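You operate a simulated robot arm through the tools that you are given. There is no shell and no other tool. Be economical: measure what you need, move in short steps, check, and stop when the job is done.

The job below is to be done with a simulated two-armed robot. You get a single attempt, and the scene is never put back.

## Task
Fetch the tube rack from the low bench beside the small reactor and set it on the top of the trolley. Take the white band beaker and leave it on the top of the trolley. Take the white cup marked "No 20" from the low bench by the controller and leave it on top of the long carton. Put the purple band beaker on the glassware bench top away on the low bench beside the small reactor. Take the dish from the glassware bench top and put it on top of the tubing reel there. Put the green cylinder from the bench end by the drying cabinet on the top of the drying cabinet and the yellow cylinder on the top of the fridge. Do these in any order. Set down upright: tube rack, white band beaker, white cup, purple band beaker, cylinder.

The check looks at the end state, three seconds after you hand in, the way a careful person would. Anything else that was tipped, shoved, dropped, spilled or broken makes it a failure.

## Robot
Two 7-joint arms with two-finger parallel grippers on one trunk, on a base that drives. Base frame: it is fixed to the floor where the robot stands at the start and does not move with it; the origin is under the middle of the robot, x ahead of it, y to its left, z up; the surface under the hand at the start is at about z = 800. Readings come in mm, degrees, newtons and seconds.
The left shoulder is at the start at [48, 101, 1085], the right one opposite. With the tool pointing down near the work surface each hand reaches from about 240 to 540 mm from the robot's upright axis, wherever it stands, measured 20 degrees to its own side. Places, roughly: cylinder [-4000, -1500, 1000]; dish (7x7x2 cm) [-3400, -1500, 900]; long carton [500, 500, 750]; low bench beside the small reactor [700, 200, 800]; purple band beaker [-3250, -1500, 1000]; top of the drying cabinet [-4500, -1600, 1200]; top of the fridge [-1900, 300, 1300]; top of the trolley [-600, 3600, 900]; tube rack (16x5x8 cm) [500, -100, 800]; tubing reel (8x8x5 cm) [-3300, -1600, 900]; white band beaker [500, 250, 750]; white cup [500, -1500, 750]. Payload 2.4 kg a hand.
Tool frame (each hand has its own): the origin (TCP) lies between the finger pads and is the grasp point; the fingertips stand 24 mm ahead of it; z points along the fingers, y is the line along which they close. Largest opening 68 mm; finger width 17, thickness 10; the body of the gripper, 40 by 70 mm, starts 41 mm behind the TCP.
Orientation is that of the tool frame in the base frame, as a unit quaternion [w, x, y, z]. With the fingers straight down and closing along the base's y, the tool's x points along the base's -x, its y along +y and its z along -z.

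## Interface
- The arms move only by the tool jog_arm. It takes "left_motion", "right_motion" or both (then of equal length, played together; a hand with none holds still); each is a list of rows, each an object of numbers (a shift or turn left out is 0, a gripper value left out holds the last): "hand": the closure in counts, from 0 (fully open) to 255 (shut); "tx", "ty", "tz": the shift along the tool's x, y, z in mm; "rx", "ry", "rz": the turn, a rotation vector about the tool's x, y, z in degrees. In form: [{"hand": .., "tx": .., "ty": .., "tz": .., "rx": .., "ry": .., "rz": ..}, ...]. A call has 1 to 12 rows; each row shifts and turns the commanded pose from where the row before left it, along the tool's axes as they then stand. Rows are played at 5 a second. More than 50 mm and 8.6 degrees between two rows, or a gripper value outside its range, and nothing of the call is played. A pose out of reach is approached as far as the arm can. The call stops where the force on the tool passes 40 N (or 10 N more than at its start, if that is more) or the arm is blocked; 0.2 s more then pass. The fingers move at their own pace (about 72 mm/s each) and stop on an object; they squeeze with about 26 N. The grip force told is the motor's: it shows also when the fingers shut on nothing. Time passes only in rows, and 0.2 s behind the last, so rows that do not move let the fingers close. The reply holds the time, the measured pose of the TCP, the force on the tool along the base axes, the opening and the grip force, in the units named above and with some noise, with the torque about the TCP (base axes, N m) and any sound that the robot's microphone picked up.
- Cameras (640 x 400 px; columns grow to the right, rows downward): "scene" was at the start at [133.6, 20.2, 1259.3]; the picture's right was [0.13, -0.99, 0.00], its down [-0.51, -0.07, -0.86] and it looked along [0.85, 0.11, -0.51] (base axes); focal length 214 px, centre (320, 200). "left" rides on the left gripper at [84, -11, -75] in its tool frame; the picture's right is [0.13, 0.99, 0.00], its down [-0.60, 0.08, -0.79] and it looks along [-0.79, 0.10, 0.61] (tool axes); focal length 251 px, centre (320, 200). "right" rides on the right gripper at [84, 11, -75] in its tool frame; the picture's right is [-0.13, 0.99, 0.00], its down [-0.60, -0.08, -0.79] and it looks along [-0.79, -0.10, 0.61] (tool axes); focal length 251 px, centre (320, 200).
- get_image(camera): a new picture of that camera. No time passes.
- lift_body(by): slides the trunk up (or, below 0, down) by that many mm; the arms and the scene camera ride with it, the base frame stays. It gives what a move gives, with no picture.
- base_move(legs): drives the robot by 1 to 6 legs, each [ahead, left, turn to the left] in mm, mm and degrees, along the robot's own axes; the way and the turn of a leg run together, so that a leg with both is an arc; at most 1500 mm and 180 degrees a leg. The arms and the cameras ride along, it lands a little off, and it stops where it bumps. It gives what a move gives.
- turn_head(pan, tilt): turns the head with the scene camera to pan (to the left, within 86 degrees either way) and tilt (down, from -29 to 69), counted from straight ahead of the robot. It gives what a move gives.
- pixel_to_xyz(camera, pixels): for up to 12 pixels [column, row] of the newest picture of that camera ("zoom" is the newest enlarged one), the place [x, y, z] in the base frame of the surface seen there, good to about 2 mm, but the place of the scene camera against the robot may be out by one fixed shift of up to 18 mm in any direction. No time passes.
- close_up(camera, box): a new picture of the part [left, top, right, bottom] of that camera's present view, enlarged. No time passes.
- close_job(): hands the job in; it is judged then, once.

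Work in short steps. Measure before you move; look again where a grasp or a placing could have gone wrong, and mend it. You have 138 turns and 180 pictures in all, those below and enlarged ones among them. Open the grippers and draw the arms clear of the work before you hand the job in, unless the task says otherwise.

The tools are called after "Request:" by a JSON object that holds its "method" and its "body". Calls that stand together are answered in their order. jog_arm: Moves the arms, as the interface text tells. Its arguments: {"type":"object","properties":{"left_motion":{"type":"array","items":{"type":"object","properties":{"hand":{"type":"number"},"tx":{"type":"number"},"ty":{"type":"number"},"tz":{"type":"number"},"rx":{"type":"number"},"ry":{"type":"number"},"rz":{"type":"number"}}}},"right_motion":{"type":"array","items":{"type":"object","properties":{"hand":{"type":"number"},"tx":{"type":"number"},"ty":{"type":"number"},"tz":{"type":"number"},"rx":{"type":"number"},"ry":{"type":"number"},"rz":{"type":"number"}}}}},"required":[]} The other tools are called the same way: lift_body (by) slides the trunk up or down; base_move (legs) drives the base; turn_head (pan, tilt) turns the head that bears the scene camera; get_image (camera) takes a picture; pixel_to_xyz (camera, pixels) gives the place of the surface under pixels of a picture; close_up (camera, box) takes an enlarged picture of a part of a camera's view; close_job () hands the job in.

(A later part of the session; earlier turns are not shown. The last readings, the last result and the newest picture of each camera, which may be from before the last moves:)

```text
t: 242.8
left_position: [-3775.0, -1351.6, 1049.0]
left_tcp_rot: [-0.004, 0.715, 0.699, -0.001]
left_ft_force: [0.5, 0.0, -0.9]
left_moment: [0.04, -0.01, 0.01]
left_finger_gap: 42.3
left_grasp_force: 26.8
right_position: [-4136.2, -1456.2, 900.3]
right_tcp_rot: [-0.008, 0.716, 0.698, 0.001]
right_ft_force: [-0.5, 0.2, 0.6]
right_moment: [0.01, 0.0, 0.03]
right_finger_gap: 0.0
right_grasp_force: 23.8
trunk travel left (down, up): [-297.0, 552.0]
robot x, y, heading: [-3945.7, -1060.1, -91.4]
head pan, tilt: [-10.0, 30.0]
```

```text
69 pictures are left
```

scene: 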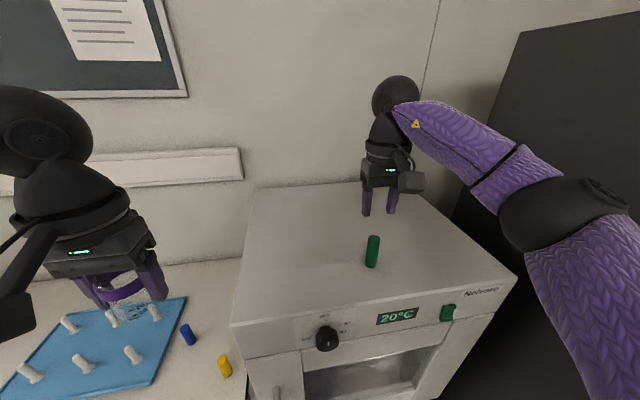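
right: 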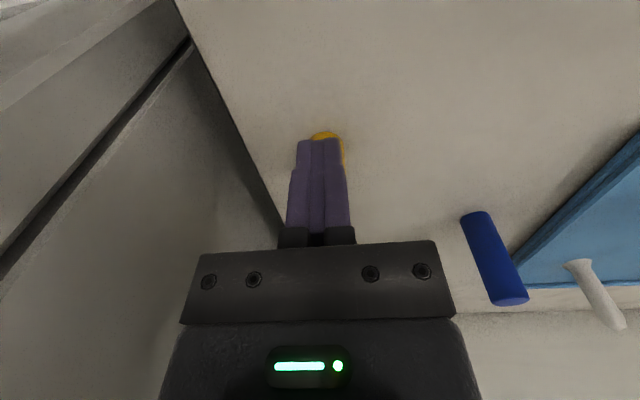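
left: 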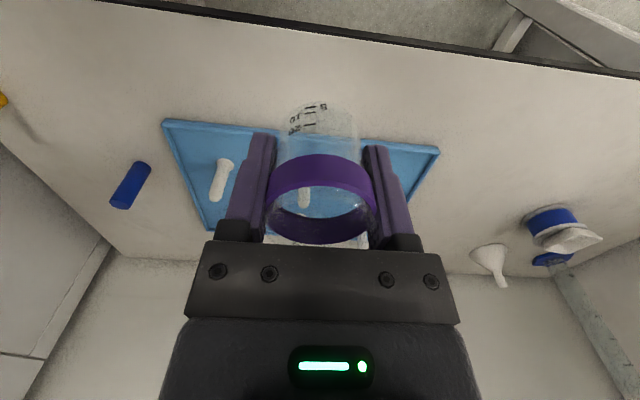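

The arm met something (base nudged back to y -1060, heading -91.4) and the fingers shut short of the cylinder, which still stands. I raise straight up and look.

Request:
{"method": "jog_arm", "body": {"right_motion": [{"tz": -20}, {"tz": -30}, {"tz": -30}, {"tz": -30}, {"tx": 25}, {"tx": 25}, {"hand": 0}]}}

Request:
{"method": "get_image", "body": {"camera": "right"}}

Request:
{"method": "get_image", "body": {"camera": "scene"}}

```text
t: 244.4
left_position: [-3773.2, -1358.8, 1050.2]
left_tcp_rot: [-0.002, 0.706, 0.708, 0.003]
left_ft_force: [-0.4, -0.2, -0.2]
left_moment: [-0.03, -0.03, -0.02]
left_finger_gap: 42.4
left_grasp_force: 26.2
right_position: [-4135.3, -1423.8, 1006.1]
right_tcp_rot: [-0.005, 0.707, 0.707, 0.003]
right_ft_force: [-0.3, -0.2, -0.4]
right_moment: [-0.01, 0.01, -0.01]
right_finger_gap: 52.2
right_grasp_force: 0.1
trunk travel left (down, up): [-297.0, 552.0]
robot x, y, heading: [-3941.5, -1067.3, -89.7]
head pan, tilt: [-10.0, 30.0]
```

```text
68 pictures are left
```

right: 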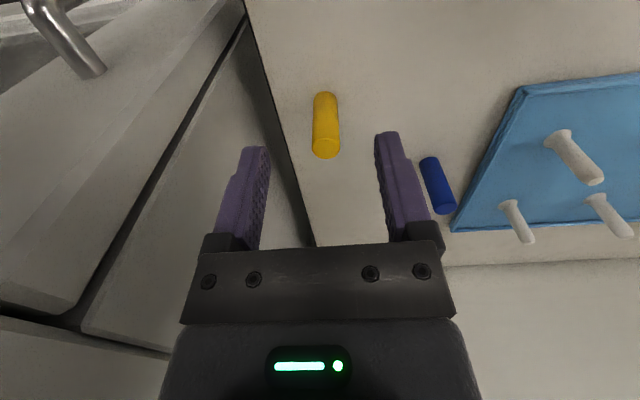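

```text
67 pictures are left
```

scene: 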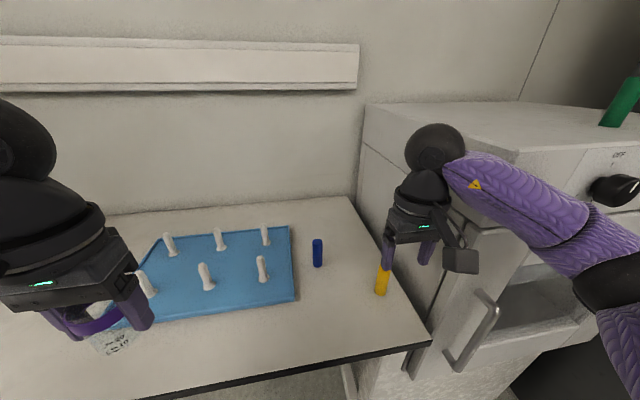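

Forearm ran against the dryer front. I shift the base left and forward between the legs so the elbow stays clear, checking the green cylinder too.

Request:
{"method": "base_move", "body": {"legs": [[-60, 0, 0], [0, 135, 0], [125, 0, 0]]}}

Request:
{"method": "turn_head", "body": {"pan": -40, "tilt": 20}}

Request:
{"method": "get_image", "body": {"camera": "scene"}}

Request:
{"method": "get_image", "body": {"camera": "right"}}

```text
t: 247.1
left_position: [-3643.0, -1427.2, 1048.3]
left_tcp_rot: [-0.003, 0.708, 0.706, 0.006]
left_ft_force: [-0.2, -0.4, -0.7]
left_moment: [0.0, 0.02, 0.0]
left_finger_gap: 42.4
left_grasp_force: 26.0
right_position: [-4002.2, -1489.4, 1004.1]
right_tcp_rot: [-0.006, 0.709, 0.705, 0.007]
right_ft_force: [0.2, -0.1, 0.3]
right_moment: [-0.05, 0.01, -0.02]
right_finger_gap: 67.8
right_grasp_force: 0.0
trunk travel left (down, up): [-297.0, 552.0]
robot x, y, heading: [-3805.7, -1128.7, -90.2]
head pan, tilt: [-10.0, 30.0]
```

```text
t: 248.0
left_position: [-3642.8, -1426.7, 1047.9]
left_tcp_rot: [-0.002, 0.708, 0.706, 0.006]
left_ft_force: [-0.4, -0.8, -1.4]
left_moment: [0.0, -0.01, 0.06]
left_finger_gap: 42.4
left_grasp_force: 25.6
right_position: [-4002.3, -1488.8, 1004.7]
right_tcp_rot: [-0.008, 0.709, 0.705, 0.007]
right_ft_force: [-0.7, 0.8, -0.9]
right_moment: [-0.02, -0.02, 0.0]
right_finger_gap: 68.3
right_grasp_force: 0.2
trunk travel left (down, up): [-297.0, 552.0]
robot x, y, heading: [-3809.7, -1128.5, -90.3]
head pan, tilt: [-40.0, 20.0]
```

```text
66 pictures are left
```

scene: 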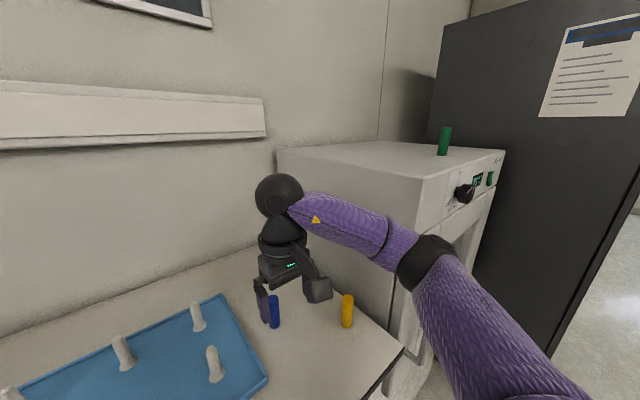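

```text
65 pictures are left
```

right: 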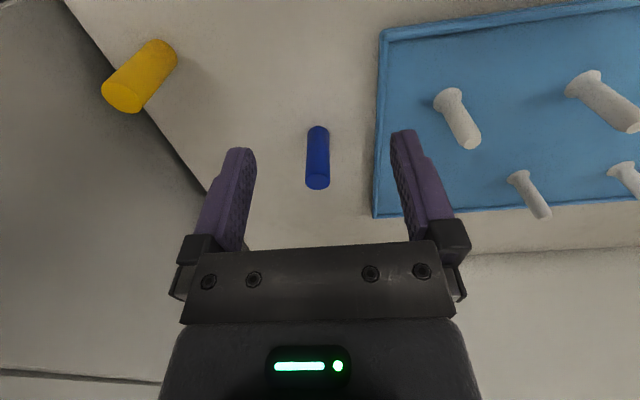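

Green and yellow both stand. I move the right hand over yellow again and check clearances.

Request:
{"method": "jog_arm", "body": {"right_motion": [{"ty": -33.5, "tx": 3}, {"ty": -33.5, "tx": 3}, {"ty": -33.5, "tx": 3}, {"ty": -33.5, "tx": 2}, {}]}}

Request:
{"method": "get_image", "body": {"camera": "right"}}

Request:
{"method": "get_image", "body": {"camera": "scene"}}

```text
t: 249.2
left_position: [-3643.2, -1426.7, 1048.2]
left_tcp_rot: [-0.003, 0.708, 0.706, 0.006]
left_ft_force: [0.8, -0.4, -0.2]
left_moment: [0.02, 0.0, -0.01]
left_finger_gap: 42.3
left_grasp_force: 26.0
right_position: [-4137.2, -1475.8, 1006.0]
right_tcp_rot: [-0.007, 0.709, 0.705, 0.006]
right_ft_force: [0.3, 0.4, 0.8]
right_moment: [-0.02, 0.01, 0.0]
right_finger_gap: 68.3
right_grasp_force: 0.0
trunk travel left (down, up): [-297.0, 552.0]
robot x, y, heading: [-3808.0, -1127.5, -90.5]
head pan, tilt: [-40.0, 20.0]
```

```text
64 pictures are left
```

right: 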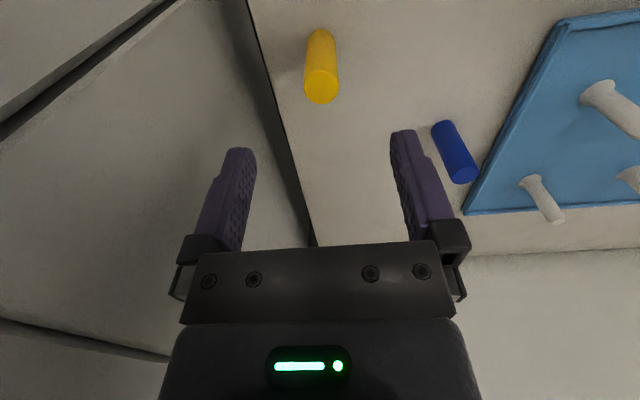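

```text
63 pictures are left
```

scene: 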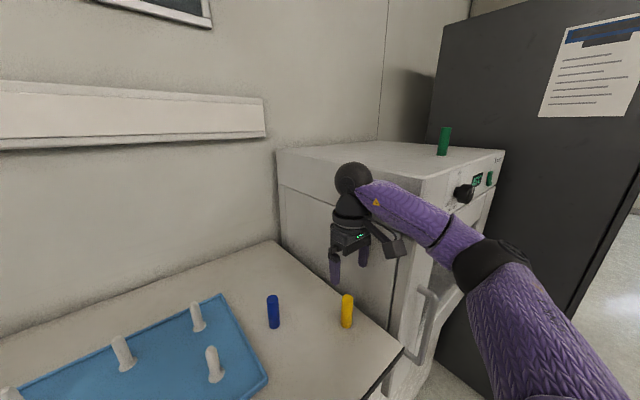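

I measure the forearm against the dryer corner before lowering.

Request:
{"method": "pixel_to_xyz", "body": {"camera": "scene", "pixels": [[400, 205], [430, 225], [450, 240], [475, 265], [500, 250], [440, 215], [425, 185], [420, 250]]}}

Request:
{"method": "jog_arm", "body": {"right_motion": [{"tz": 20}, {"tz": 20}, {"tz": 10}, {}]}}

Request:
{"method": "get_image", "body": {"camera": "right"}}

```text
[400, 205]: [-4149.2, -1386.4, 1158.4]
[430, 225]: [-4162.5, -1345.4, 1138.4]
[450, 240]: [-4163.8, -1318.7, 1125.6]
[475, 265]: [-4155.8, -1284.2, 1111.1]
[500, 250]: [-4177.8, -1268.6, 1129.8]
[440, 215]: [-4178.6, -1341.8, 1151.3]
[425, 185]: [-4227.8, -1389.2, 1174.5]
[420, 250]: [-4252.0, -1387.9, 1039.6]
```

```text
t: 250.2
left_position: [-3641.7, -1426.8, 1047.8]
left_tcp_rot: [-0.003, 0.708, 0.706, 0.005]
left_ft_force: [-0.6, 0.0, -0.5]
left_moment: [0.03, -0.01, -0.01]
left_finger_gap: 42.5
left_grasp_force: 26.0
right_position: [-4135.8, -1476.6, 954.0]
right_tcp_rot: [-0.007, 0.709, 0.705, 0.007]
right_ft_force: [-0.1, -0.1, 0.5]
right_moment: [-0.01, -0.03, 0.0]
right_finger_gap: 68.3
right_grasp_force: 0.0
trunk travel left (down, up): [-297.0, 552.0]
robot x, y, heading: [-3807.4, -1129.2, -90.1]
head pan, tilt: [-40.0, 20.0]
```

```text
62 pictures are left
```

right: 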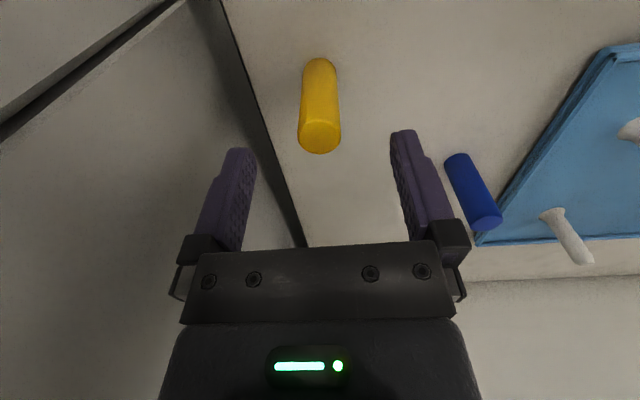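

Pose is stable. I lower with the trunk so the arm's clearance to the dryer does not change.

Request:
{"method": "lift_body", "body": {"by": -57}}

Request:
{"method": "get_image", "body": {"camera": "right"}}

```text
t: 251.2
left_position: [-3642.1, -1426.7, 990.7]
left_tcp_rot: [-0.004, 0.708, 0.706, 0.005]
left_ft_force: [-0.8, 0.7, -0.6]
left_moment: [0.02, 0.0, 0.02]
left_finger_gap: 42.3
left_grasp_force: 25.5
right_position: [-4137.1, -1476.3, 897.2]
right_tcp_rot: [-0.006, 0.709, 0.705, 0.005]
right_ft_force: [0.5, 0.1, -0.3]
right_moment: [-0.03, 0.0, -0.05]
right_finger_gap: 67.8
right_grasp_force: 0.0
trunk travel left (down, up): [-240.0, 609.0]
robot x, y, heading: [-3805.8, -1128.4, -90.3]
head pan, tilt: [-40.0, 20.0]
```

```text
61 pictures are left
```

right: 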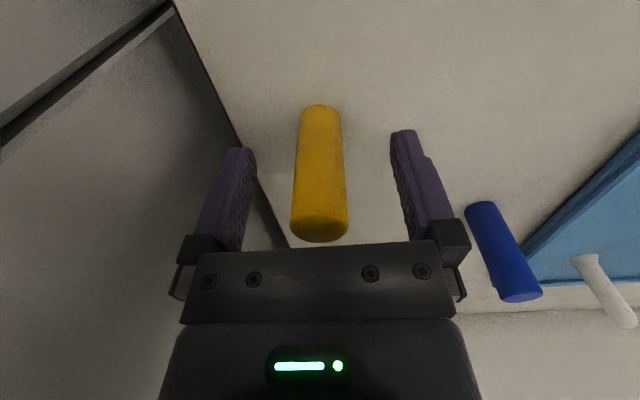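

Yellow is between the fingers; I close and then raise with the trunk.

Request:
{"method": "jog_arm", "body": {"right_motion": [{"hand": 255}, {}, {}, {}]}}

Request:
{"method": "lift_body", "body": {"by": 150}}

Request:
{"method": "jog_arm", "body": {"right_motion": [{"ty": 35}, {"ty": 35}, {"ty": 35}, {"ty": 25}, {"tx": 30}, {"tx": 30}, {"tx": 30}, {}]}}

Request:
{"method": "get_image", "body": {"camera": "right"}}

```text
t: 252.2
left_position: [-3642.7, -1427.1, 990.7]
left_tcp_rot: [-0.004, 0.709, 0.705, 0.006]
left_ft_force: [-0.1, 0.2, -0.5]
left_moment: [0.01, 0.01, 0.02]
left_finger_gap: 42.4
left_grasp_force: 26.1
right_position: [-4135.8, -1475.6, 897.2]
right_tcp_rot: [-0.006, 0.709, 0.705, 0.006]
right_ft_force: [0.5, -0.7, 1.9]
right_moment: [0.0, -0.01, 0.0]
right_finger_gap: 23.4
right_grasp_force: 26.1
trunk travel left (down, up): [-240.0, 609.0]
robot x, y, heading: [-3808.4, -1130.0, -90.1]
head pan, tilt: [-40.0, 20.0]
```

```text
t: 254.0
left_position: [-3643.4, -1427.9, 1141.0]
left_tcp_rot: [-0.003, 0.709, 0.705, 0.006]
left_ft_force: [0.4, 0.2, 0.2]
left_moment: [0.01, 0.03, 0.0]
left_finger_gap: 42.6
left_grasp_force: 26.2
right_position: [-4136.4, -1476.4, 1048.6]
right_tcp_rot: [-0.007, 0.709, 0.705, 0.007]
right_ft_force: [1.3, -0.1, -0.6]
right_moment: [0.02, 0.01, 0.01]
right_finger_gap: 23.4
right_grasp_force: 25.9
trunk travel left (down, up): [-390.0, 460.0]
robot x, y, heading: [-3806.2, -1128.6, -90.4]
head pan, tilt: [-40.0, 20.0]
```

```text
t: 255.8
left_position: [-3643.2, -1424.9, 1141.5]
left_tcp_rot: [-0.003, 0.709, 0.706, 0.006]
left_ft_force: [0.0, 0.1, -0.5]
left_moment: [-0.01, 0.02, -0.01]
left_finger_gap: 42.1
left_grasp_force: 25.6
right_position: [-4005.3, -1385.7, 1050.4]
right_tcp_rot: [-0.007, 0.709, 0.705, 0.007]
right_ft_force: [0.1, -0.6, -0.9]
right_moment: [0.01, -0.03, -0.02]
right_finger_gap: 23.6
right_grasp_force: 26.4
trunk travel left (down, up): [-390.0, 460.0]
robot x, y, heading: [-3807.9, -1129.6, -90.3]
head pan, tilt: [-40.0, 20.0]
```

```text
60 pictures are left
```

right: 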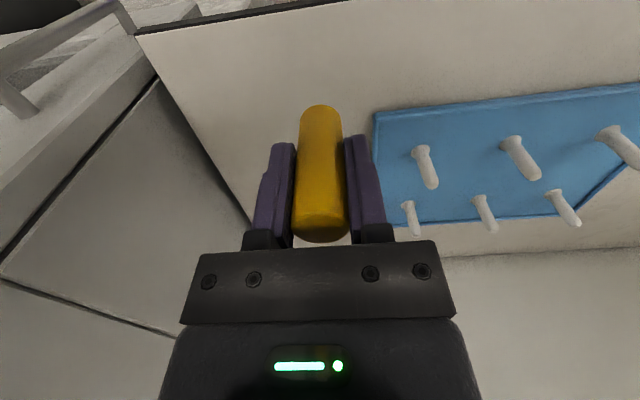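

Yellow is held. I back out, turn to face east, drive along the corridor to x≈-1860, and turn to face the fridge.

Request:
{"method": "base_move", "body": {"legs": [[-350, 0, 0], [0, 0, 90], [1000, 0, 0], [950, 0, 0], [0, 0, 90]]}}

Request:
{"method": "turn_head", "body": {"pan": 0, "tilt": 15}}

Request:
{"method": "get_image", "body": {"camera": "scene"}}

```text
t: 275.1
left_position: [-2035.2, -446.5, 1141.8]
left_tcp_rot: [0.005, 0.722, -0.692, 0.003]
left_ft_force: [-0.6, 0.4, -0.8]
left_moment: [-0.04, -0.01, 0.04]
left_finger_gap: 42.5
left_grasp_force: 26.3
right_position: [-1671.2, -470.3, 1050.7]
right_tcp_rot: [0.007, 0.722, -0.692, 0.007]
right_ft_force: [0.3, 0.0, -0.6]
right_moment: [0.0, -0.01, 0.03]
right_finger_gap: 23.1
right_grasp_force: 25.6
trunk travel left (down, up): [-390.0, 460.0]
robot x, y, heading: [-1860.4, -734.5, 92.5]
head pan, tilt: [-40.0, 20.0]
```

```text
t: 276.1
left_position: [-2036.1, -447.9, 1140.0]
left_tcp_rot: [0.005, 0.722, -0.692, 0.004]
left_ft_force: [0.6, -0.3, -0.2]
left_moment: [-0.02, -0.01, 0.0]
left_finger_gap: 42.1
left_grasp_force: 25.6
right_position: [-1671.2, -469.7, 1050.2]
right_tcp_rot: [0.006, 0.721, -0.692, 0.007]
right_ft_force: [-0.5, -0.3, 0.0]
right_moment: [-0.01, 0.03, -0.05]
right_finger_gap: 23.5
right_grasp_force: 26.1
trunk travel left (down, up): [-390.0, 460.0]
robot x, y, heading: [-1860.3, -732.6, 92.7]
head pan, tilt: [0.0, 15.0]
```

```text
59 pictures are left
```

scene: 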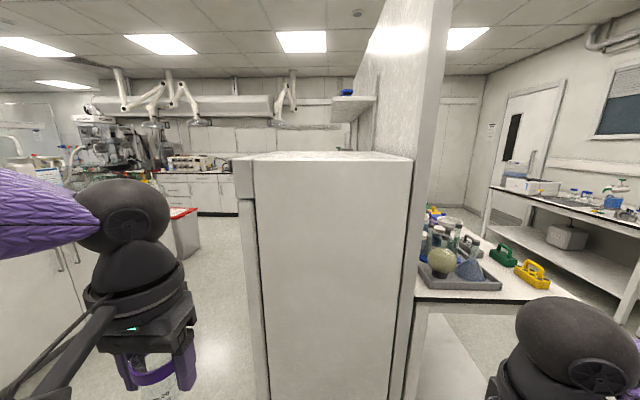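

We face the fridge's side; its top is at row ~157. I raise the trunk for reach and measure the top.

Request:
{"method": "lift_body", "body": {"by": 310}}

Request:
{"method": "turn_head", "body": {"pan": 0, "tilt": 30}}

Request:
{"method": "get_image", "body": {"camera": "scene"}}

Request:
{"method": "pixel_to_xyz", "body": {"camera": "scene", "pixels": [[260, 150], [320, 150], [400, 150], [260, 120], [330, 120], [380, 120], [320, 200], [250, 200], [405, 200]]}}

```text
t: 279.2
left_position: [-2035.0, -446.3, 1451.4]
left_tcp_rot: [0.005, 0.723, -0.691, 0.003]
left_ft_force: [0.5, 0.7, -0.1]
left_moment: [0.03, 0.01, -0.03]
left_finger_gap: 42.5
left_grasp_force: 25.9
right_position: [-1671.0, -471.4, 1357.9]
right_tcp_rot: [0.006, 0.722, -0.692, 0.006]
right_ft_force: [-0.5, 0.2, -0.5]
right_moment: [0.01, 0.0, 0.0]
right_finger_gap: 23.3
right_grasp_force: 26.2
trunk travel left (down, up): [-700.0, 149.0]
robot x, y, heading: [-1857.0, -735.3, 92.4]
head pan, tilt: [0.0, 15.0]
```

```text
t: 280.0
left_position: [-2035.6, -447.5, 1450.6]
left_tcp_rot: [0.006, 0.722, -0.692, 0.004]
left_ft_force: [-0.8, -0.3, 0.0]
left_moment: [-0.01, -0.02, 0.0]
left_finger_gap: 42.3
left_grasp_force: 26.4
right_position: [-1671.1, -470.7, 1360.9]
right_tcp_rot: [0.006, 0.722, -0.692, 0.007]
right_ft_force: [-0.5, -0.1, -0.5]
right_moment: [0.02, 0.0, -0.02]
right_finger_gap: 23.3
right_grasp_force: 26.0
trunk travel left (down, up): [-700.0, 149.0]
robot x, y, heading: [-1854.4, -739.5, 92.7]
head pan, tilt: [0.0, 30.0]
```

```text
58 pictures are left
```

scene: 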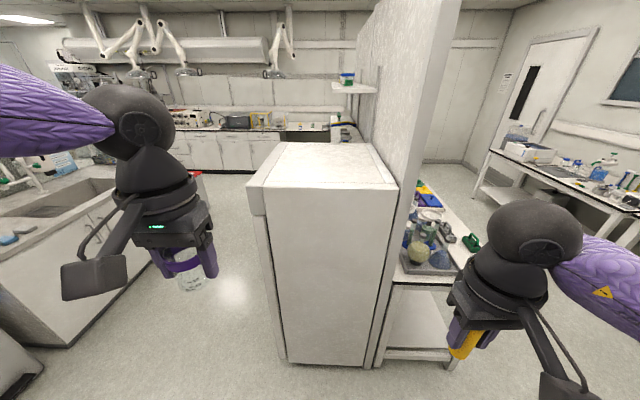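

```text
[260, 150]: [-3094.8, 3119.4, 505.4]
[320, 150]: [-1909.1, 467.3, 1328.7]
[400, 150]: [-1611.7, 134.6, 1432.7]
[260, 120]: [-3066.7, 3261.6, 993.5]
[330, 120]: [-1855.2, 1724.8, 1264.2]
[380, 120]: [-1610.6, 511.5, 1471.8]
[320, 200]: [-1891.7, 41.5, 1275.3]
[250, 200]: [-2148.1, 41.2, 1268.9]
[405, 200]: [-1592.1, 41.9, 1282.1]
```

Fridge top: x≈-2110…-1660, front side y≈41, z≈1318–1328; partition at x≈-1610. I raise 70 more, straighten and drive in with the yellow over the near part of the top.

Request:
{"method": "lift_body", "body": {"by": 80}}

Request:
{"method": "base_move", "body": {"legs": [[0, 0, -2.6], [0, 200, 0], [400, 0, 0]]}}

Request:
{"method": "get_image", "body": {"camera": "scene"}}

Request:
{"method": "get_image", "body": {"camera": "right"}}

```text
t: 281.2
left_position: [-2036.7, -447.7, 1530.8]
left_tcp_rot: [0.005, 0.723, -0.691, 0.003]
left_ft_force: [0.7, -0.5, -0.9]
left_moment: [0.01, -0.02, 0.0]
left_finger_gap: 42.3
left_grasp_force: 26.0
right_position: [-1671.5, -470.2, 1440.4]
right_tcp_rot: [0.006, 0.722, -0.692, 0.006]
right_ft_force: [0.0, 0.2, 0.1]
right_moment: [0.03, 0.0, 0.0]
right_finger_gap: 23.3
right_grasp_force: 26.1
trunk travel left (down, up): [-780.0, 70.0]
robot x, y, heading: [-1854.5, -735.3, 92.4]
head pan, tilt: [0.0, 30.0]
```

```text
t: 285.3
left_position: [-2228.4, -37.9, 1531.5]
left_tcp_rot: [0.005, 0.71, -0.704, 0.003]
left_ft_force: [-0.5, 0.7, -0.9]
left_moment: [-0.02, 0.02, -0.02]
left_finger_gap: 42.6
left_grasp_force: 26.1
right_position: [-1864.8, -73.5, 1439.9]
right_tcp_rot: [0.006, 0.709, -0.705, 0.007]
right_ft_force: [0.0, -0.2, -0.4]
right_moment: [0.0, -0.01, 0.04]
right_finger_gap: 23.4
right_grasp_force: 26.5
trunk travel left (down, up): [-780.0, 70.0]
robot x, y, heading: [-2060.4, -332.6, 90.5]
head pan, tilt: [0.0, 30.0]
```

```text
57 pictures are left
```

scene: 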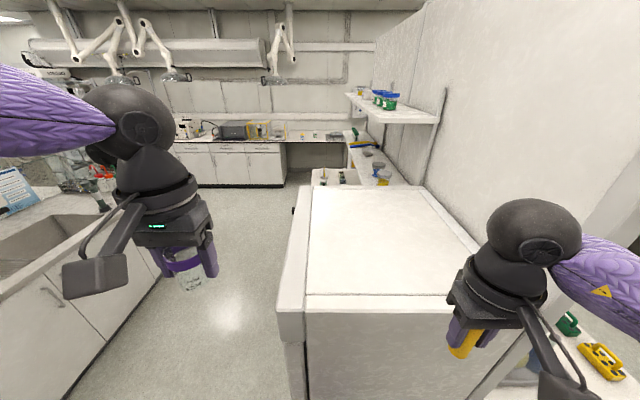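

```text
56 pictures are left
```

right: 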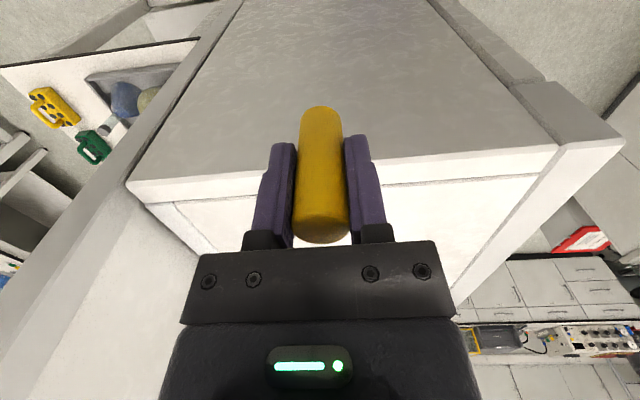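

I measure the fridge top with both cameras.

Request:
{"method": "pixel_to_xyz", "body": {"camera": "right", "pixels": [[220, 215], [420, 210], [450, 200], [400, 240], [300, 60], [230, 185], [200, 200]]}}

Request:
{"method": "pixel_to_xyz", "body": {"camera": "scene", "pixels": [[320, 280], [440, 270], [370, 230], [320, 195], [430, 195], [400, 305], [290, 290], [400, 340]]}}

```text
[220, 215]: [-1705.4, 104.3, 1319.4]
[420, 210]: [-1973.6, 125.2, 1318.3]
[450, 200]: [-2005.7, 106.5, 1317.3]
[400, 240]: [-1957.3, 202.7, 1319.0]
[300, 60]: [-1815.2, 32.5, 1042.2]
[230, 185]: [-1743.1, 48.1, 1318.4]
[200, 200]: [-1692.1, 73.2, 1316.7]
```

```text
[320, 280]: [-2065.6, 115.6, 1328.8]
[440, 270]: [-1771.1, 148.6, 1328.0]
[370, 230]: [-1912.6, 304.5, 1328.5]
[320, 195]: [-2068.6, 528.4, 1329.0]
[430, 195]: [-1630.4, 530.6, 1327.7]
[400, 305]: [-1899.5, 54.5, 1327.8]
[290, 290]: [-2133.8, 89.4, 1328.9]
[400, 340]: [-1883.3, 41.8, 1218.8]
```

Top z=1318.5. I drive 60 mm nearer, then reach forward 155 mm at height and lower toward z≈1369.

Request:
{"method": "base_move", "body": {"legs": [[60, 0, -0.5]]}}

Request:
{"method": "jog_arm", "body": {"right_motion": [{"tx": -35}, {"tx": -40}, {"tx": -40}, {"tx": -40}, {"tz": 25}, {"tz": 25}, {"tz": 15}, {}]}}

Request:
{"method": "get_image", "body": {"camera": "right"}}

Request:
{"method": "get_image", "body": {"camera": "scene"}}

```text
t: 286.3
left_position: [-2224.6, 25.3, 1531.5]
left_tcp_rot: [-0.005, -0.706, 0.709, -0.004]
left_ft_force: [-0.6, 0.9, -0.2]
left_moment: [-0.02, 0.03, -0.03]
left_finger_gap: 42.4
left_grasp_force: 25.4
right_position: [-1861.5, -15.4, 1440.2]
right_tcp_rot: [-0.007, -0.706, 0.708, -0.007]
right_ft_force: [-0.1, 0.5, 0.2]
right_moment: [-0.01, 0.01, -0.02]
right_finger_gap: 23.2
right_grasp_force: 25.5
trunk travel left (down, up): [-780.0, 70.0]
robot x, y, heading: [-2061.5, -276.0, 89.7]
head pan, tilt: [0.0, 30.0]
```

```text
t: 288.1
left_position: [-2224.7, 22.8, 1530.2]
left_tcp_rot: [-0.006, -0.706, 0.708, -0.003]
left_ft_force: [-0.9, 0.6, -0.7]
left_moment: [0.02, 0.0, 0.02]
left_finger_gap: 42.4
left_grasp_force: 26.2
right_position: [-1861.0, 136.7, 1372.8]
right_tcp_rot: [-0.006, -0.705, 0.709, -0.008]
right_ft_force: [0.1, 0.6, -1.3]
right_moment: [0.01, -0.03, -0.02]
right_finger_gap: 23.2
right_grasp_force: 26.0
trunk travel left (down, up): [-780.0, 70.0]
robot x, y, heading: [-2063.7, -274.5, 89.8]
head pan, tilt: [0.0, 30.0]
```

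```text
55 pictures are left
```

right: 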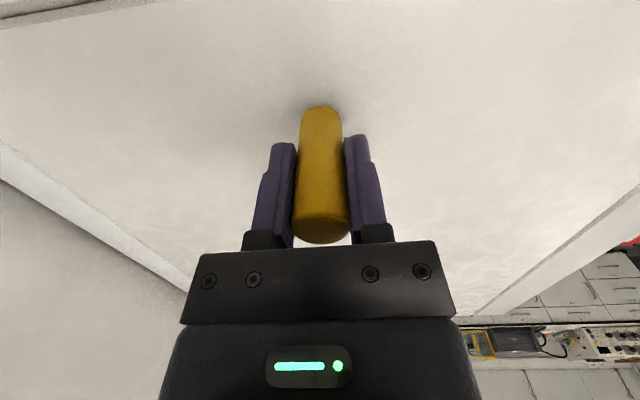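

```text
54 pictures are left
```

scene: 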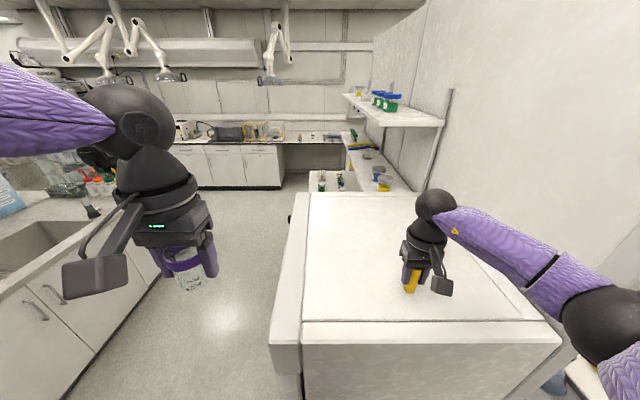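

Over the fridge top at z 1372.8; contact expected near 1367. I lower in small steps.

Request:
{"method": "jog_arm", "body": {"right_motion": [{"tz": 3}, {"tz": 1.5}, {"tz": 1}, {}]}}

```text
t: 289.1
left_position: [-2225.0, 23.2, 1530.3]
left_tcp_rot: [-0.005, -0.706, 0.708, -0.002]
left_ft_force: [0.4, -0.6, -0.5]
left_moment: [0.01, 0.0, -0.02]
left_finger_gap: 42.4
left_grasp_force: 25.6
right_position: [-1859.8, 136.9, 1368.3]
right_tcp_rot: [-0.005, -0.705, 0.709, -0.006]
right_ft_force: [2.6, 1.6, 13.7]
right_moment: [0.1, -0.09, -0.04]
right_finger_gap: 23.3
right_grasp_force: 25.9
trunk travel left (down, up): [-780.0, 70.0]
robot x, y, heading: [-2061.1, -272.8, 89.8]
head pan, tilt: [0.0, 30.0]
```

Contact is firm (13.7 N). I ease up half a mm, open, rise, and look.

Request:
{"method": "jog_arm", "body": {"right_motion": [{"tz": -0.7}, {}, {"hand": 120}, {}, {}, {"tz": -20}, {"tz": -30}, {"tz": -30}, {"tz": -20}, {}]}}

Request:
{"method": "get_image", "body": {"camera": "right"}}

Request:
{"method": "close_up", "body": {"camera": "scene", "box": [300, 190, 560, 350]}}

```text
t: 291.3
left_position: [-2225.5, 23.4, 1530.2]
left_tcp_rot: [-0.005, -0.706, 0.708, -0.003]
left_ft_force: [-0.2, -0.3, -1.0]
left_moment: [-0.02, 0.01, 0.02]
left_finger_gap: 42.4
left_grasp_force: 26.1
right_position: [-1861.1, 139.0, 1467.8]
right_tcp_rot: [-0.007, -0.705, 0.709, -0.007]
right_ft_force: [-0.5, 0.5, 0.7]
right_moment: [0.01, -0.01, -0.02]
right_finger_gap: 35.8
right_grasp_force: 0.0
trunk travel left (down, up): [-780.0, 70.0]
robot x, y, heading: [-2063.3, -273.5, 89.8]
head pan, tilt: [0.0, 30.0]
```

```text
53 pictures are left
```

right: 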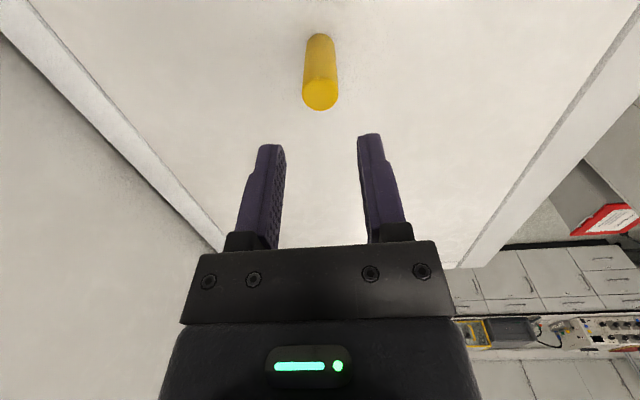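

```text
2.46 times, centred on (430, 270) of scene
```

zoom: 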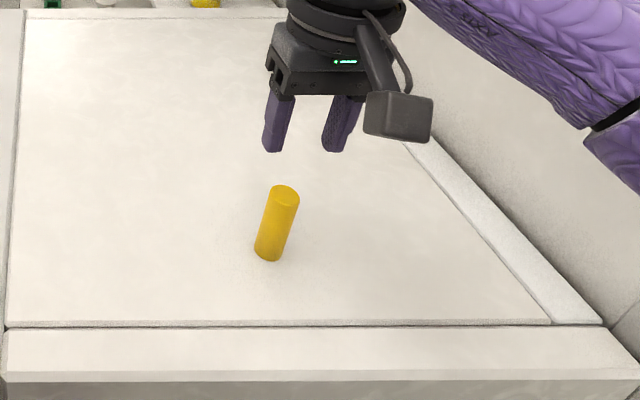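

Yellow stands on the fridge. I retract, back away, turn east, lower the trunk and drive to the low bench with the purple beaker.

Request:
{"method": "jog_arm", "body": {"right_motion": [{"tx": 40, "hand": 0}, {"tx": 40}, {"tx": 40}, {"tx": 30}]}}

Request:
{"method": "base_move", "body": {"legs": [[-440, 0, 0], [0, 0, -90], [1400, 0, 0], [330, 0, 0]]}}

Request:
{"method": "lift_body", "body": {"by": -470}}

Request:
{"method": "get_image", "body": {"camera": "left"}}

Request:
{"method": "get_image", "body": {"camera": "scene"}}

```text
t: 292.3
left_position: [-2223.9, 23.4, 1530.8]
left_tcp_rot: [-0.005, -0.706, 0.708, -0.003]
left_ft_force: [-0.1, 0.5, -0.2]
left_moment: [0.01, -0.02, 0.01]
left_finger_gap: 42.5
left_grasp_force: 26.0
right_position: [-1862.3, -13.1, 1471.4]
right_tcp_rot: [-0.006, -0.705, 0.709, -0.006]
right_ft_force: [-0.1, 0.9, -0.5]
right_moment: [0.0, -0.01, 0.0]
right_finger_gap: 68.1
right_grasp_force: 0.1
trunk travel left (down, up): [-780.0, 70.0]
robot x, y, heading: [-2061.7, -274.2, 89.7]
head pan, tilt: [0.0, 30.0]
```

```text
t: 306.9
left_position: [-69.3, -515.5, 1531.5]
left_tcp_rot: [-0.006, -0.006, 1.0, 0.002]
left_ft_force: [0.4, -0.3, 0.0]
left_moment: [-0.02, 0.0, -0.01]
left_finger_gap: 42.2
left_grasp_force: 25.9
right_position: [-99.4, -878.8, 1471.4]
right_tcp_rot: [-0.01, -0.007, 1.0, 0.0]
right_ft_force: [0.1, 0.1, 0.6]
right_moment: [-0.03, 0.02, -0.01]
right_finger_gap: 68.1
right_grasp_force: 0.2
trunk travel left (down, up): [-780.0, 70.0]
robot x, y, heading: [-366.9, -685.3, 0.5]
head pan, tilt: [0.0, 30.0]
```

```text
refused: -470 is not a number from -400 to 400
```

```text
51 pictures are left
```

left: 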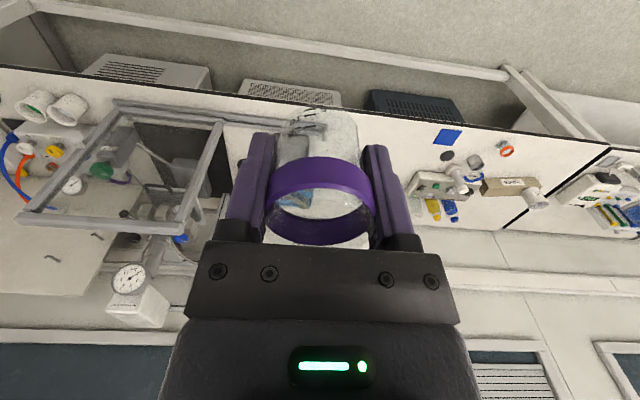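

```text
50 pictures are left
```

scene: 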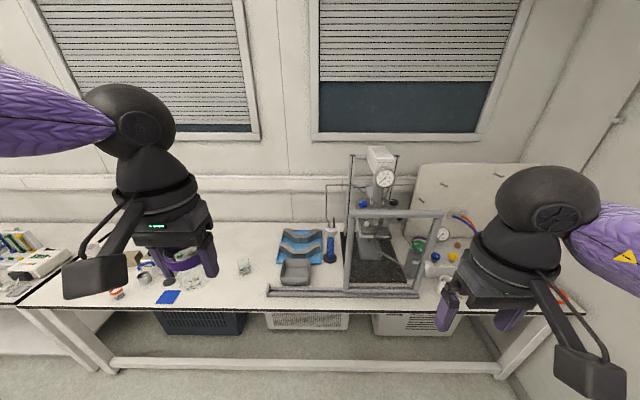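

I lower in two steps and strafe left to y≈-210.

Request:
{"method": "lift_body", "body": {"by": -400}}

Request:
{"method": "lift_body", "body": {"by": -80}}

Request:
{"method": "base_move", "body": {"legs": [[0, 470, -0.5], [320, 0, 0]]}}

Request:
{"method": "get_image", "body": {"camera": "left"}}

Request:
{"method": "get_image", "body": {"camera": "scene"}}

```text
t: 310.8
left_position: [-71.0, -514.0, 1129.2]
left_tcp_rot: [-0.006, -0.007, 1.0, 0.002]
left_ft_force: [0.7, 0.1, -0.3]
left_moment: [0.01, -0.01, 0.0]
left_finger_gap: 42.5
left_grasp_force: 25.6
right_position: [-100.9, -879.5, 1071.8]
right_tcp_rot: [-0.009, -0.007, 1.0, -0.001]
right_ft_force: [-0.2, 0.6, -0.4]
right_moment: [0.0, -0.01, -0.03]
right_finger_gap: 68.0
right_grasp_force: 0.2
trunk travel left (down, up): [-380.0, 470.0]
robot x, y, heading: [-366.6, -683.3, 0.8]
head pan, tilt: [0.0, 30.0]
```

```text
t: 311.9
left_position: [-70.7, -514.8, 1051.3]
left_tcp_rot: [-0.007, -0.008, 1.0, 0.001]
left_ft_force: [-0.3, -0.5, -0.6]
left_moment: [-0.01, 0.07, 0.01]
left_finger_gap: 42.6
left_grasp_force: 25.7
right_position: [-99.2, -879.0, 991.1]
right_tcp_rot: [-0.009, -0.005, 1.0, -0.001]
right_ft_force: [0.3, -0.3, -0.1]
right_moment: [-0.03, 0.0, 0.0]
right_finger_gap: 67.7
right_grasp_force: 0.1
trunk travel left (down, up): [-300.0, 550.0]
robot x, y, heading: [-370.3, -684.9, 0.8]
head pan, tilt: [0.0, 30.0]
```

```text
t: 316.5
left_position: [236.6, -37.0, 1050.7]
left_tcp_rot: [-0.006, -0.009, 1.0, 0.002]
left_ft_force: [-0.7, 0.5, 0.0]
left_moment: [-0.01, 0.02, 0.01]
left_finger_gap: 42.7
left_grasp_force: 26.4
right_position: [208.1, -401.0, 990.4]
right_tcp_rot: [-0.009, -0.008, 1.0, 0.0]
right_ft_force: [-0.7, -0.5, -0.2]
right_moment: [-0.03, 0.0, 0.0]
right_finger_gap: 67.8
right_grasp_force: 0.1
trunk travel left (down, up): [-300.0, 550.0]
robot x, y, heading: [-58.2, -210.3, 0.7]
head pan, tilt: [0.0, 30.0]
```

```text
49 pictures are left
```

left: 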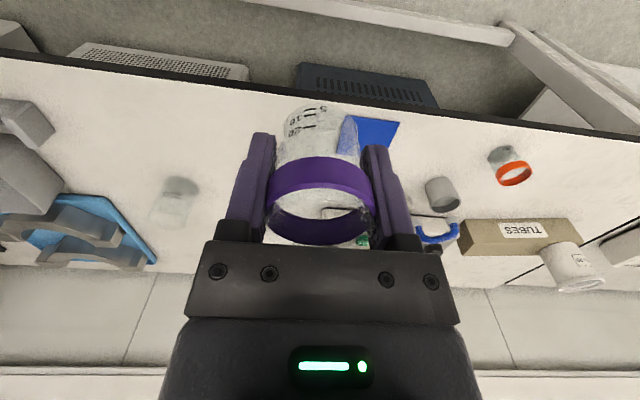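

```text
48 pictures are left
```

scene: 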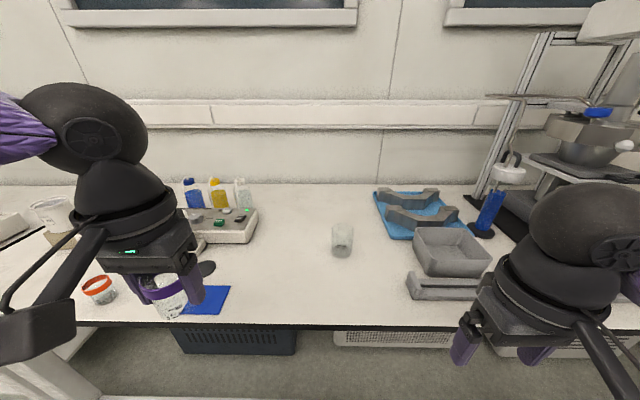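

Free bench where the rack stood, around (420,-65). I lower the trunk 60 for reach, drive 50 mm nearer, and move the beaker over that spot.

Request:
{"method": "lift_body", "body": {"by": -60}}

Request:
{"method": "base_move", "body": {"legs": [[55, 0, -0.7]]}}

Request:
{"method": "jog_arm", "body": {"left_motion": [{"tx": -32, "ty": -7}, {"tx": -32, "ty": -7}, {"tx": -32, "ty": -7}, {"tx": -30, "ty": -7}, {}]}}

Request:
{"method": "get_image", "body": {"camera": "left"}}

Request:
{"method": "get_image", "body": {"camera": "scene"}}

```text
t: 317.5
left_position: [236.6, -36.8, 991.1]
left_tcp_rot: [-0.006, -0.009, 1.0, 0.001]
left_ft_force: [0.7, -0.1, -1.0]
left_moment: [0.0, -0.04, -0.01]
left_finger_gap: 42.5
left_grasp_force: 25.7
right_position: [207.5, -400.6, 931.3]
right_tcp_rot: [-0.009, -0.008, 1.0, 0.001]
right_ft_force: [-0.2, -0.1, 0.4]
right_moment: [-0.06, 0.02, 0.04]
right_finger_gap: 68.0
right_grasp_force: 0.1
trunk travel left (down, up): [-240.0, 610.0]
robot x, y, heading: [-52.8, -205.3, 0.8]
head pan, tilt: [0.0, 30.0]
```

```text
t: 318.4
left_position: [294.1, -39.3, 991.1]
left_tcp_rot: [-0.007, -0.002, 1.0, 0.001]
left_ft_force: [0.0, -0.2, 0.1]
left_moment: [0.0, 0.05, -0.02]
left_finger_gap: 42.2
left_grasp_force: 25.8
right_position: [261.3, -403.6, 931.4]
right_tcp_rot: [-0.009, -0.003, 1.0, 0.0]
right_ft_force: [0.2, -0.8, -0.5]
right_moment: [-0.01, 0.02, -0.02]
right_finger_gap: 68.1
right_grasp_force: 0.0
trunk travel left (down, up): [-240.0, 610.0]
robot x, y, heading: [-1.8, -210.6, 0.1]
head pan, tilt: [0.0, 30.0]
```

```text
t: 319.6
left_position: [421.4, -65.2, 989.1]
left_tcp_rot: [-0.006, -0.004, 1.0, 0.002]
left_ft_force: [0.6, 0.0, 0.1]
left_moment: [-0.01, -0.02, -0.01]
left_finger_gap: 42.6
left_grasp_force: 25.6
right_position: [261.7, -403.6, 931.6]
right_tcp_rot: [-0.009, -0.002, 1.0, 0.0]
right_ft_force: [-1.0, -1.0, 0.4]
right_moment: [-0.01, 0.01, -0.02]
right_finger_gap: 68.2
right_grasp_force: 0.1
trunk travel left (down, up): [-240.0, 610.0]
robot x, y, heading: [-3.7, -208.0, 0.4]
head pan, tilt: [0.0, 30.0]
```

```text
47 pictures are left
```

left: 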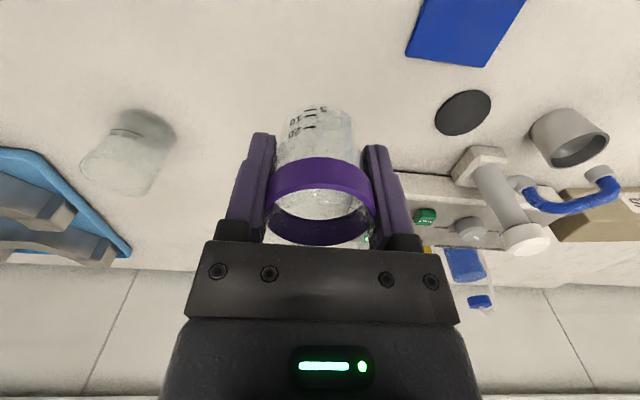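

```text
46 pictures are left
```

scene: 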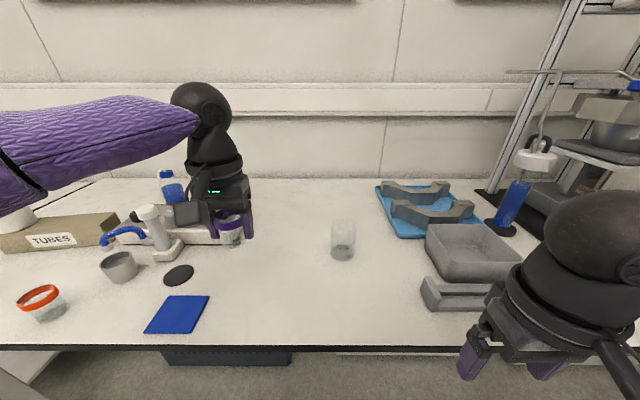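

I check the beaker's level by measuring its band rim, and the bench height below.

Request:
{"method": "close_up", "body": {"camera": "scene", "box": [170, 180, 290, 260]}}

Request:
{"method": "pixel_to_xyz", "body": {"camera": "left", "pixels": [[270, 205], [372, 203], [320, 160], [320, 187], [340, 240], [320, 125], [320, 60], [200, 120]]}}

```text
5.00 times, centred on (230, 220) of scene
```

zoom: 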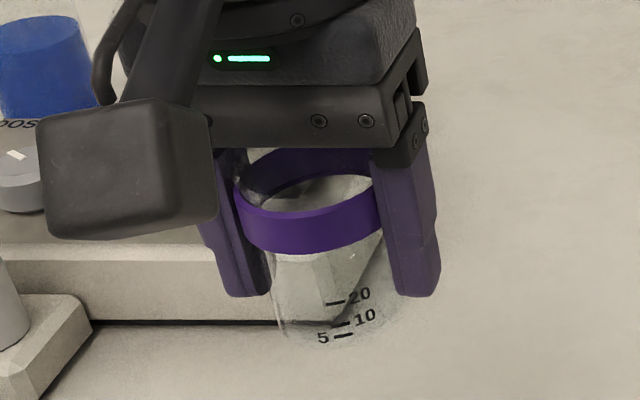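

```text
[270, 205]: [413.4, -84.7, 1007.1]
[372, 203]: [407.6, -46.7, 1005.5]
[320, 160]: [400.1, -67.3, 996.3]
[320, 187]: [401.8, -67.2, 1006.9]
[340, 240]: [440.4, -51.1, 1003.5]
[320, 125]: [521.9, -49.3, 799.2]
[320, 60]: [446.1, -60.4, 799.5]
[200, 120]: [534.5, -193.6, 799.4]
```

Rim reads ~1006 at TCP 989, so the beaker sits ~5 mm lower in the grip; contact expected near TCP 838. I lower to 846 first.

Request:
{"method": "jog_arm", "body": {"left_motion": [{"tz": 30}, {"tz": 30}, {"tz": 30}, {"tz": 30}, {"tz": 15}, {"tz": 8}, {}]}}

Request:
{"method": "close_up", "body": {"camera": "scene", "box": [170, 220, 290, 300]}}

```text
t: 321.2
left_position: [418.5, -64.8, 844.7]
left_tcp_rot: [-0.006, -0.002, 1.0, 0.002]
left_ft_force: [0.0, -0.6, -0.5]
left_moment: [0.01, -0.02, -0.02]
left_finger_gap: 42.6
left_grasp_force: 26.1
right_position: [261.8, -403.6, 932.2]
right_tcp_rot: [-0.01, -0.002, 1.0, 0.001]
right_ft_force: [0.4, -0.1, -0.2]
right_moment: [0.01, 0.0, 0.0]
right_finger_gap: 68.2
right_grasp_force: 0.0
trunk travel left (down, up): [-240.0, 610.0]
robot x, y, heading: [-1.3, -207.1, -0.2]
head pan, tilt: [0.0, 30.0]
```

```text
5.00 times, centred on (230, 260) of scene
```

zoom: 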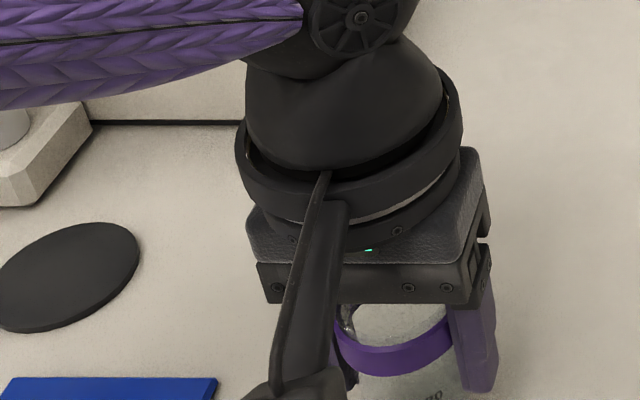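

Now I feel for contact in 2 mm steps.

Request:
{"method": "jog_arm", "body": {"left_motion": [{"tz": 2}, {"tz": 2}, {"tz": 1.5}, {}]}}

Request:
{"method": "jog_arm", "body": {"left_motion": [{"tz": 1}, {"tz": 0.7}, {}]}}

```text
t: 322.2
left_position: [419.0, -66.3, 841.0]
left_tcp_rot: [-0.007, -0.002, 1.0, 0.002]
left_ft_force: [-0.7, -0.8, -0.3]
left_moment: [0.0, 0.01, -0.01]
left_finger_gap: 42.3
left_grasp_force: 25.9
right_position: [261.4, -403.2, 930.8]
right_tcp_rot: [-0.009, -0.002, 1.0, 0.0]
right_ft_force: [-0.2, -0.1, 0.8]
right_moment: [0.04, 0.01, -0.03]
right_finger_gap: 68.1
right_grasp_force: 0.0
trunk travel left (down, up): [-240.0, 610.0]
robot x, y, heading: [-4.8, -204.1, 0.1]
head pan, tilt: [0.0, 30.0]
```

```text
t: 323.0
left_position: [418.0, -66.1, 839.4]
left_tcp_rot: [-0.006, -0.003, 1.0, 0.002]
left_ft_force: [0.1, 0.7, -0.5]
left_moment: [0.0, -0.02, -0.03]
left_finger_gap: 42.3
left_grasp_force: 25.5
right_position: [261.8, -402.7, 930.7]
right_tcp_rot: [-0.01, -0.003, 1.0, 0.001]
right_ft_force: [-0.2, 0.0, 0.4]
right_moment: [-0.02, 0.02, 0.0]
right_finger_gap: 68.1
right_grasp_force: 0.1
trunk travel left (down, up): [-240.0, 610.0]
robot x, y, heading: [-2.1, -208.5, 0.3]
head pan, tilt: [0.0, 30.0]
```

No contact yet; I continue down by up to 3 mm in small steps.

Request:
{"method": "jog_arm", "body": {"left_motion": [{"tz": 1}, {"tz": 1}, {}]}}

Request:
{"method": "get_image", "body": {"camera": "left"}}

Request:
{"method": "pixel_to_xyz", "body": {"camera": "left", "pixels": [[270, 205], [372, 203], [320, 187], [340, 240], [320, 165]]}}

```text
t: 323.8
left_position: [419.1, -66.3, 836.3]
left_tcp_rot: [-0.006, -0.002, 1.0, 0.002]
left_ft_force: [0.4, -0.8, -0.9]
left_moment: [-0.03, 0.01, 0.02]
left_finger_gap: 42.6
left_grasp_force: 25.3
right_position: [260.5, -403.0, 930.1]
right_tcp_rot: [-0.01, -0.002, 1.0, 0.0]
right_ft_force: [-0.4, 0.1, 0.5]
right_moment: [0.01, -0.03, -0.03]
right_finger_gap: 68.1
right_grasp_force: 0.1
trunk travel left (down, up): [-240.0, 610.0]
robot x, y, heading: [-0.8, -205.9, 0.2]
head pan, tilt: [0.0, 30.0]
```

```text
43 pictures are left
```

left: 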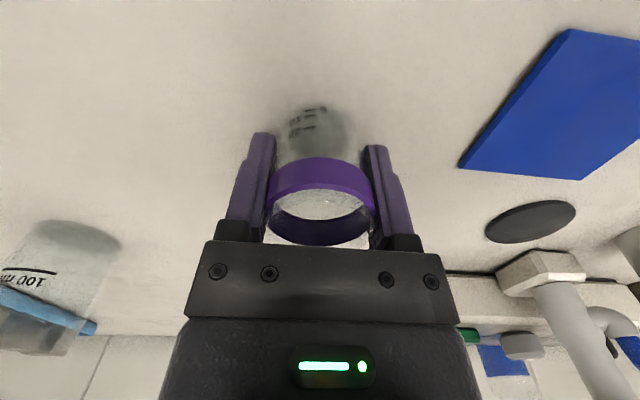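

```text
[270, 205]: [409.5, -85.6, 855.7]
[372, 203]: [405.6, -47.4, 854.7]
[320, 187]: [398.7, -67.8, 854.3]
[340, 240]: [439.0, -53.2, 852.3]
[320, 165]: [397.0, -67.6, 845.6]
```

Rim is at ~855, about its resting height. I take 1 mm more steps until force appears.

Request:
{"method": "jog_arm", "body": {"left_motion": [{"tz": 1}, {"tz": 0.6}, {}]}}

```text
t: 324.6
left_position: [419.3, -66.4, 835.7]
left_tcp_rot: [-0.005, -0.003, 1.0, 0.002]
left_ft_force: [2.0, 1.1, 4.7]
left_moment: [-0.01, -0.16, 0.0]
left_finger_gap: 42.3
left_grasp_force: 25.7
right_position: [260.9, -403.5, 931.8]
right_tcp_rot: [-0.01, -0.003, 1.0, 0.001]
right_ft_force: [0.9, -0.9, -0.2]
right_moment: [0.02, 0.0, 0.0]
right_finger_gap: 67.9
right_grasp_force: 0.1
trunk travel left (down, up): [-240.0, 610.0]
robot x, y, heading: [-1.1, -206.4, 0.6]
head pan, tilt: [0.0, 30.0]
```

Contact (4.7 N). I open, rise straight up, and inspect.

Request:
{"method": "jog_arm", "body": {"left_motion": [{"hand": 0}, {}, {}, {"tz": -20}, {"tz": -35}, {"tz": -35}, {"tz": -35}, {}]}}

Request:
{"method": "get_image", "body": {"camera": "scene"}}

Request:
{"method": "close_up", "body": {"camera": "left", "box": [240, 40, 400, 140]}}

```text
t: 326.4
left_position: [419.9, -66.9, 961.0]
left_tcp_rot: [-0.007, -0.003, 1.0, 0.001]
left_ft_force: [0.2, 0.1, 0.6]
left_moment: [-0.01, 0.01, -0.01]
left_finger_gap: 68.0
left_grasp_force: 0.0
right_position: [261.0, -403.8, 931.2]
right_tcp_rot: [-0.009, -0.003, 1.0, 0.001]
right_ft_force: [-0.7, -0.6, 0.9]
right_moment: [0.01, 0.0, -0.01]
right_finger_gap: 67.9
right_grasp_force: 0.1
trunk travel left (down, up): [-240.0, 610.0]
robot x, y, heading: [3.6, -208.3, 0.2]
head pan, tilt: [0.0, 30.0]
```

```text
42 pictures are left
```

scene: 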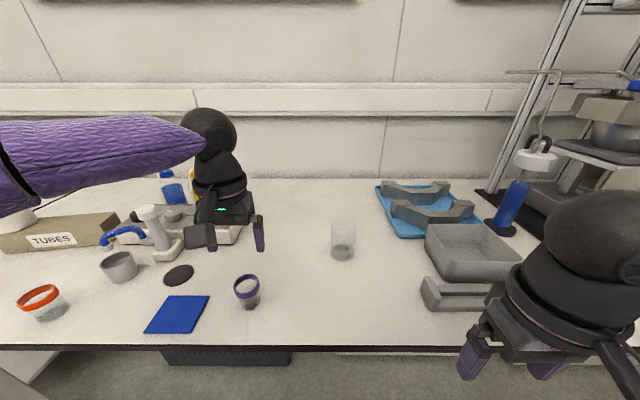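

```text
4.00 times, centred on (320, 90) of left
```

zoom: 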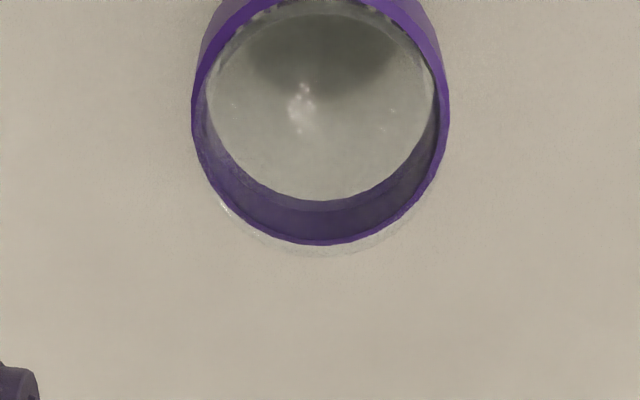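

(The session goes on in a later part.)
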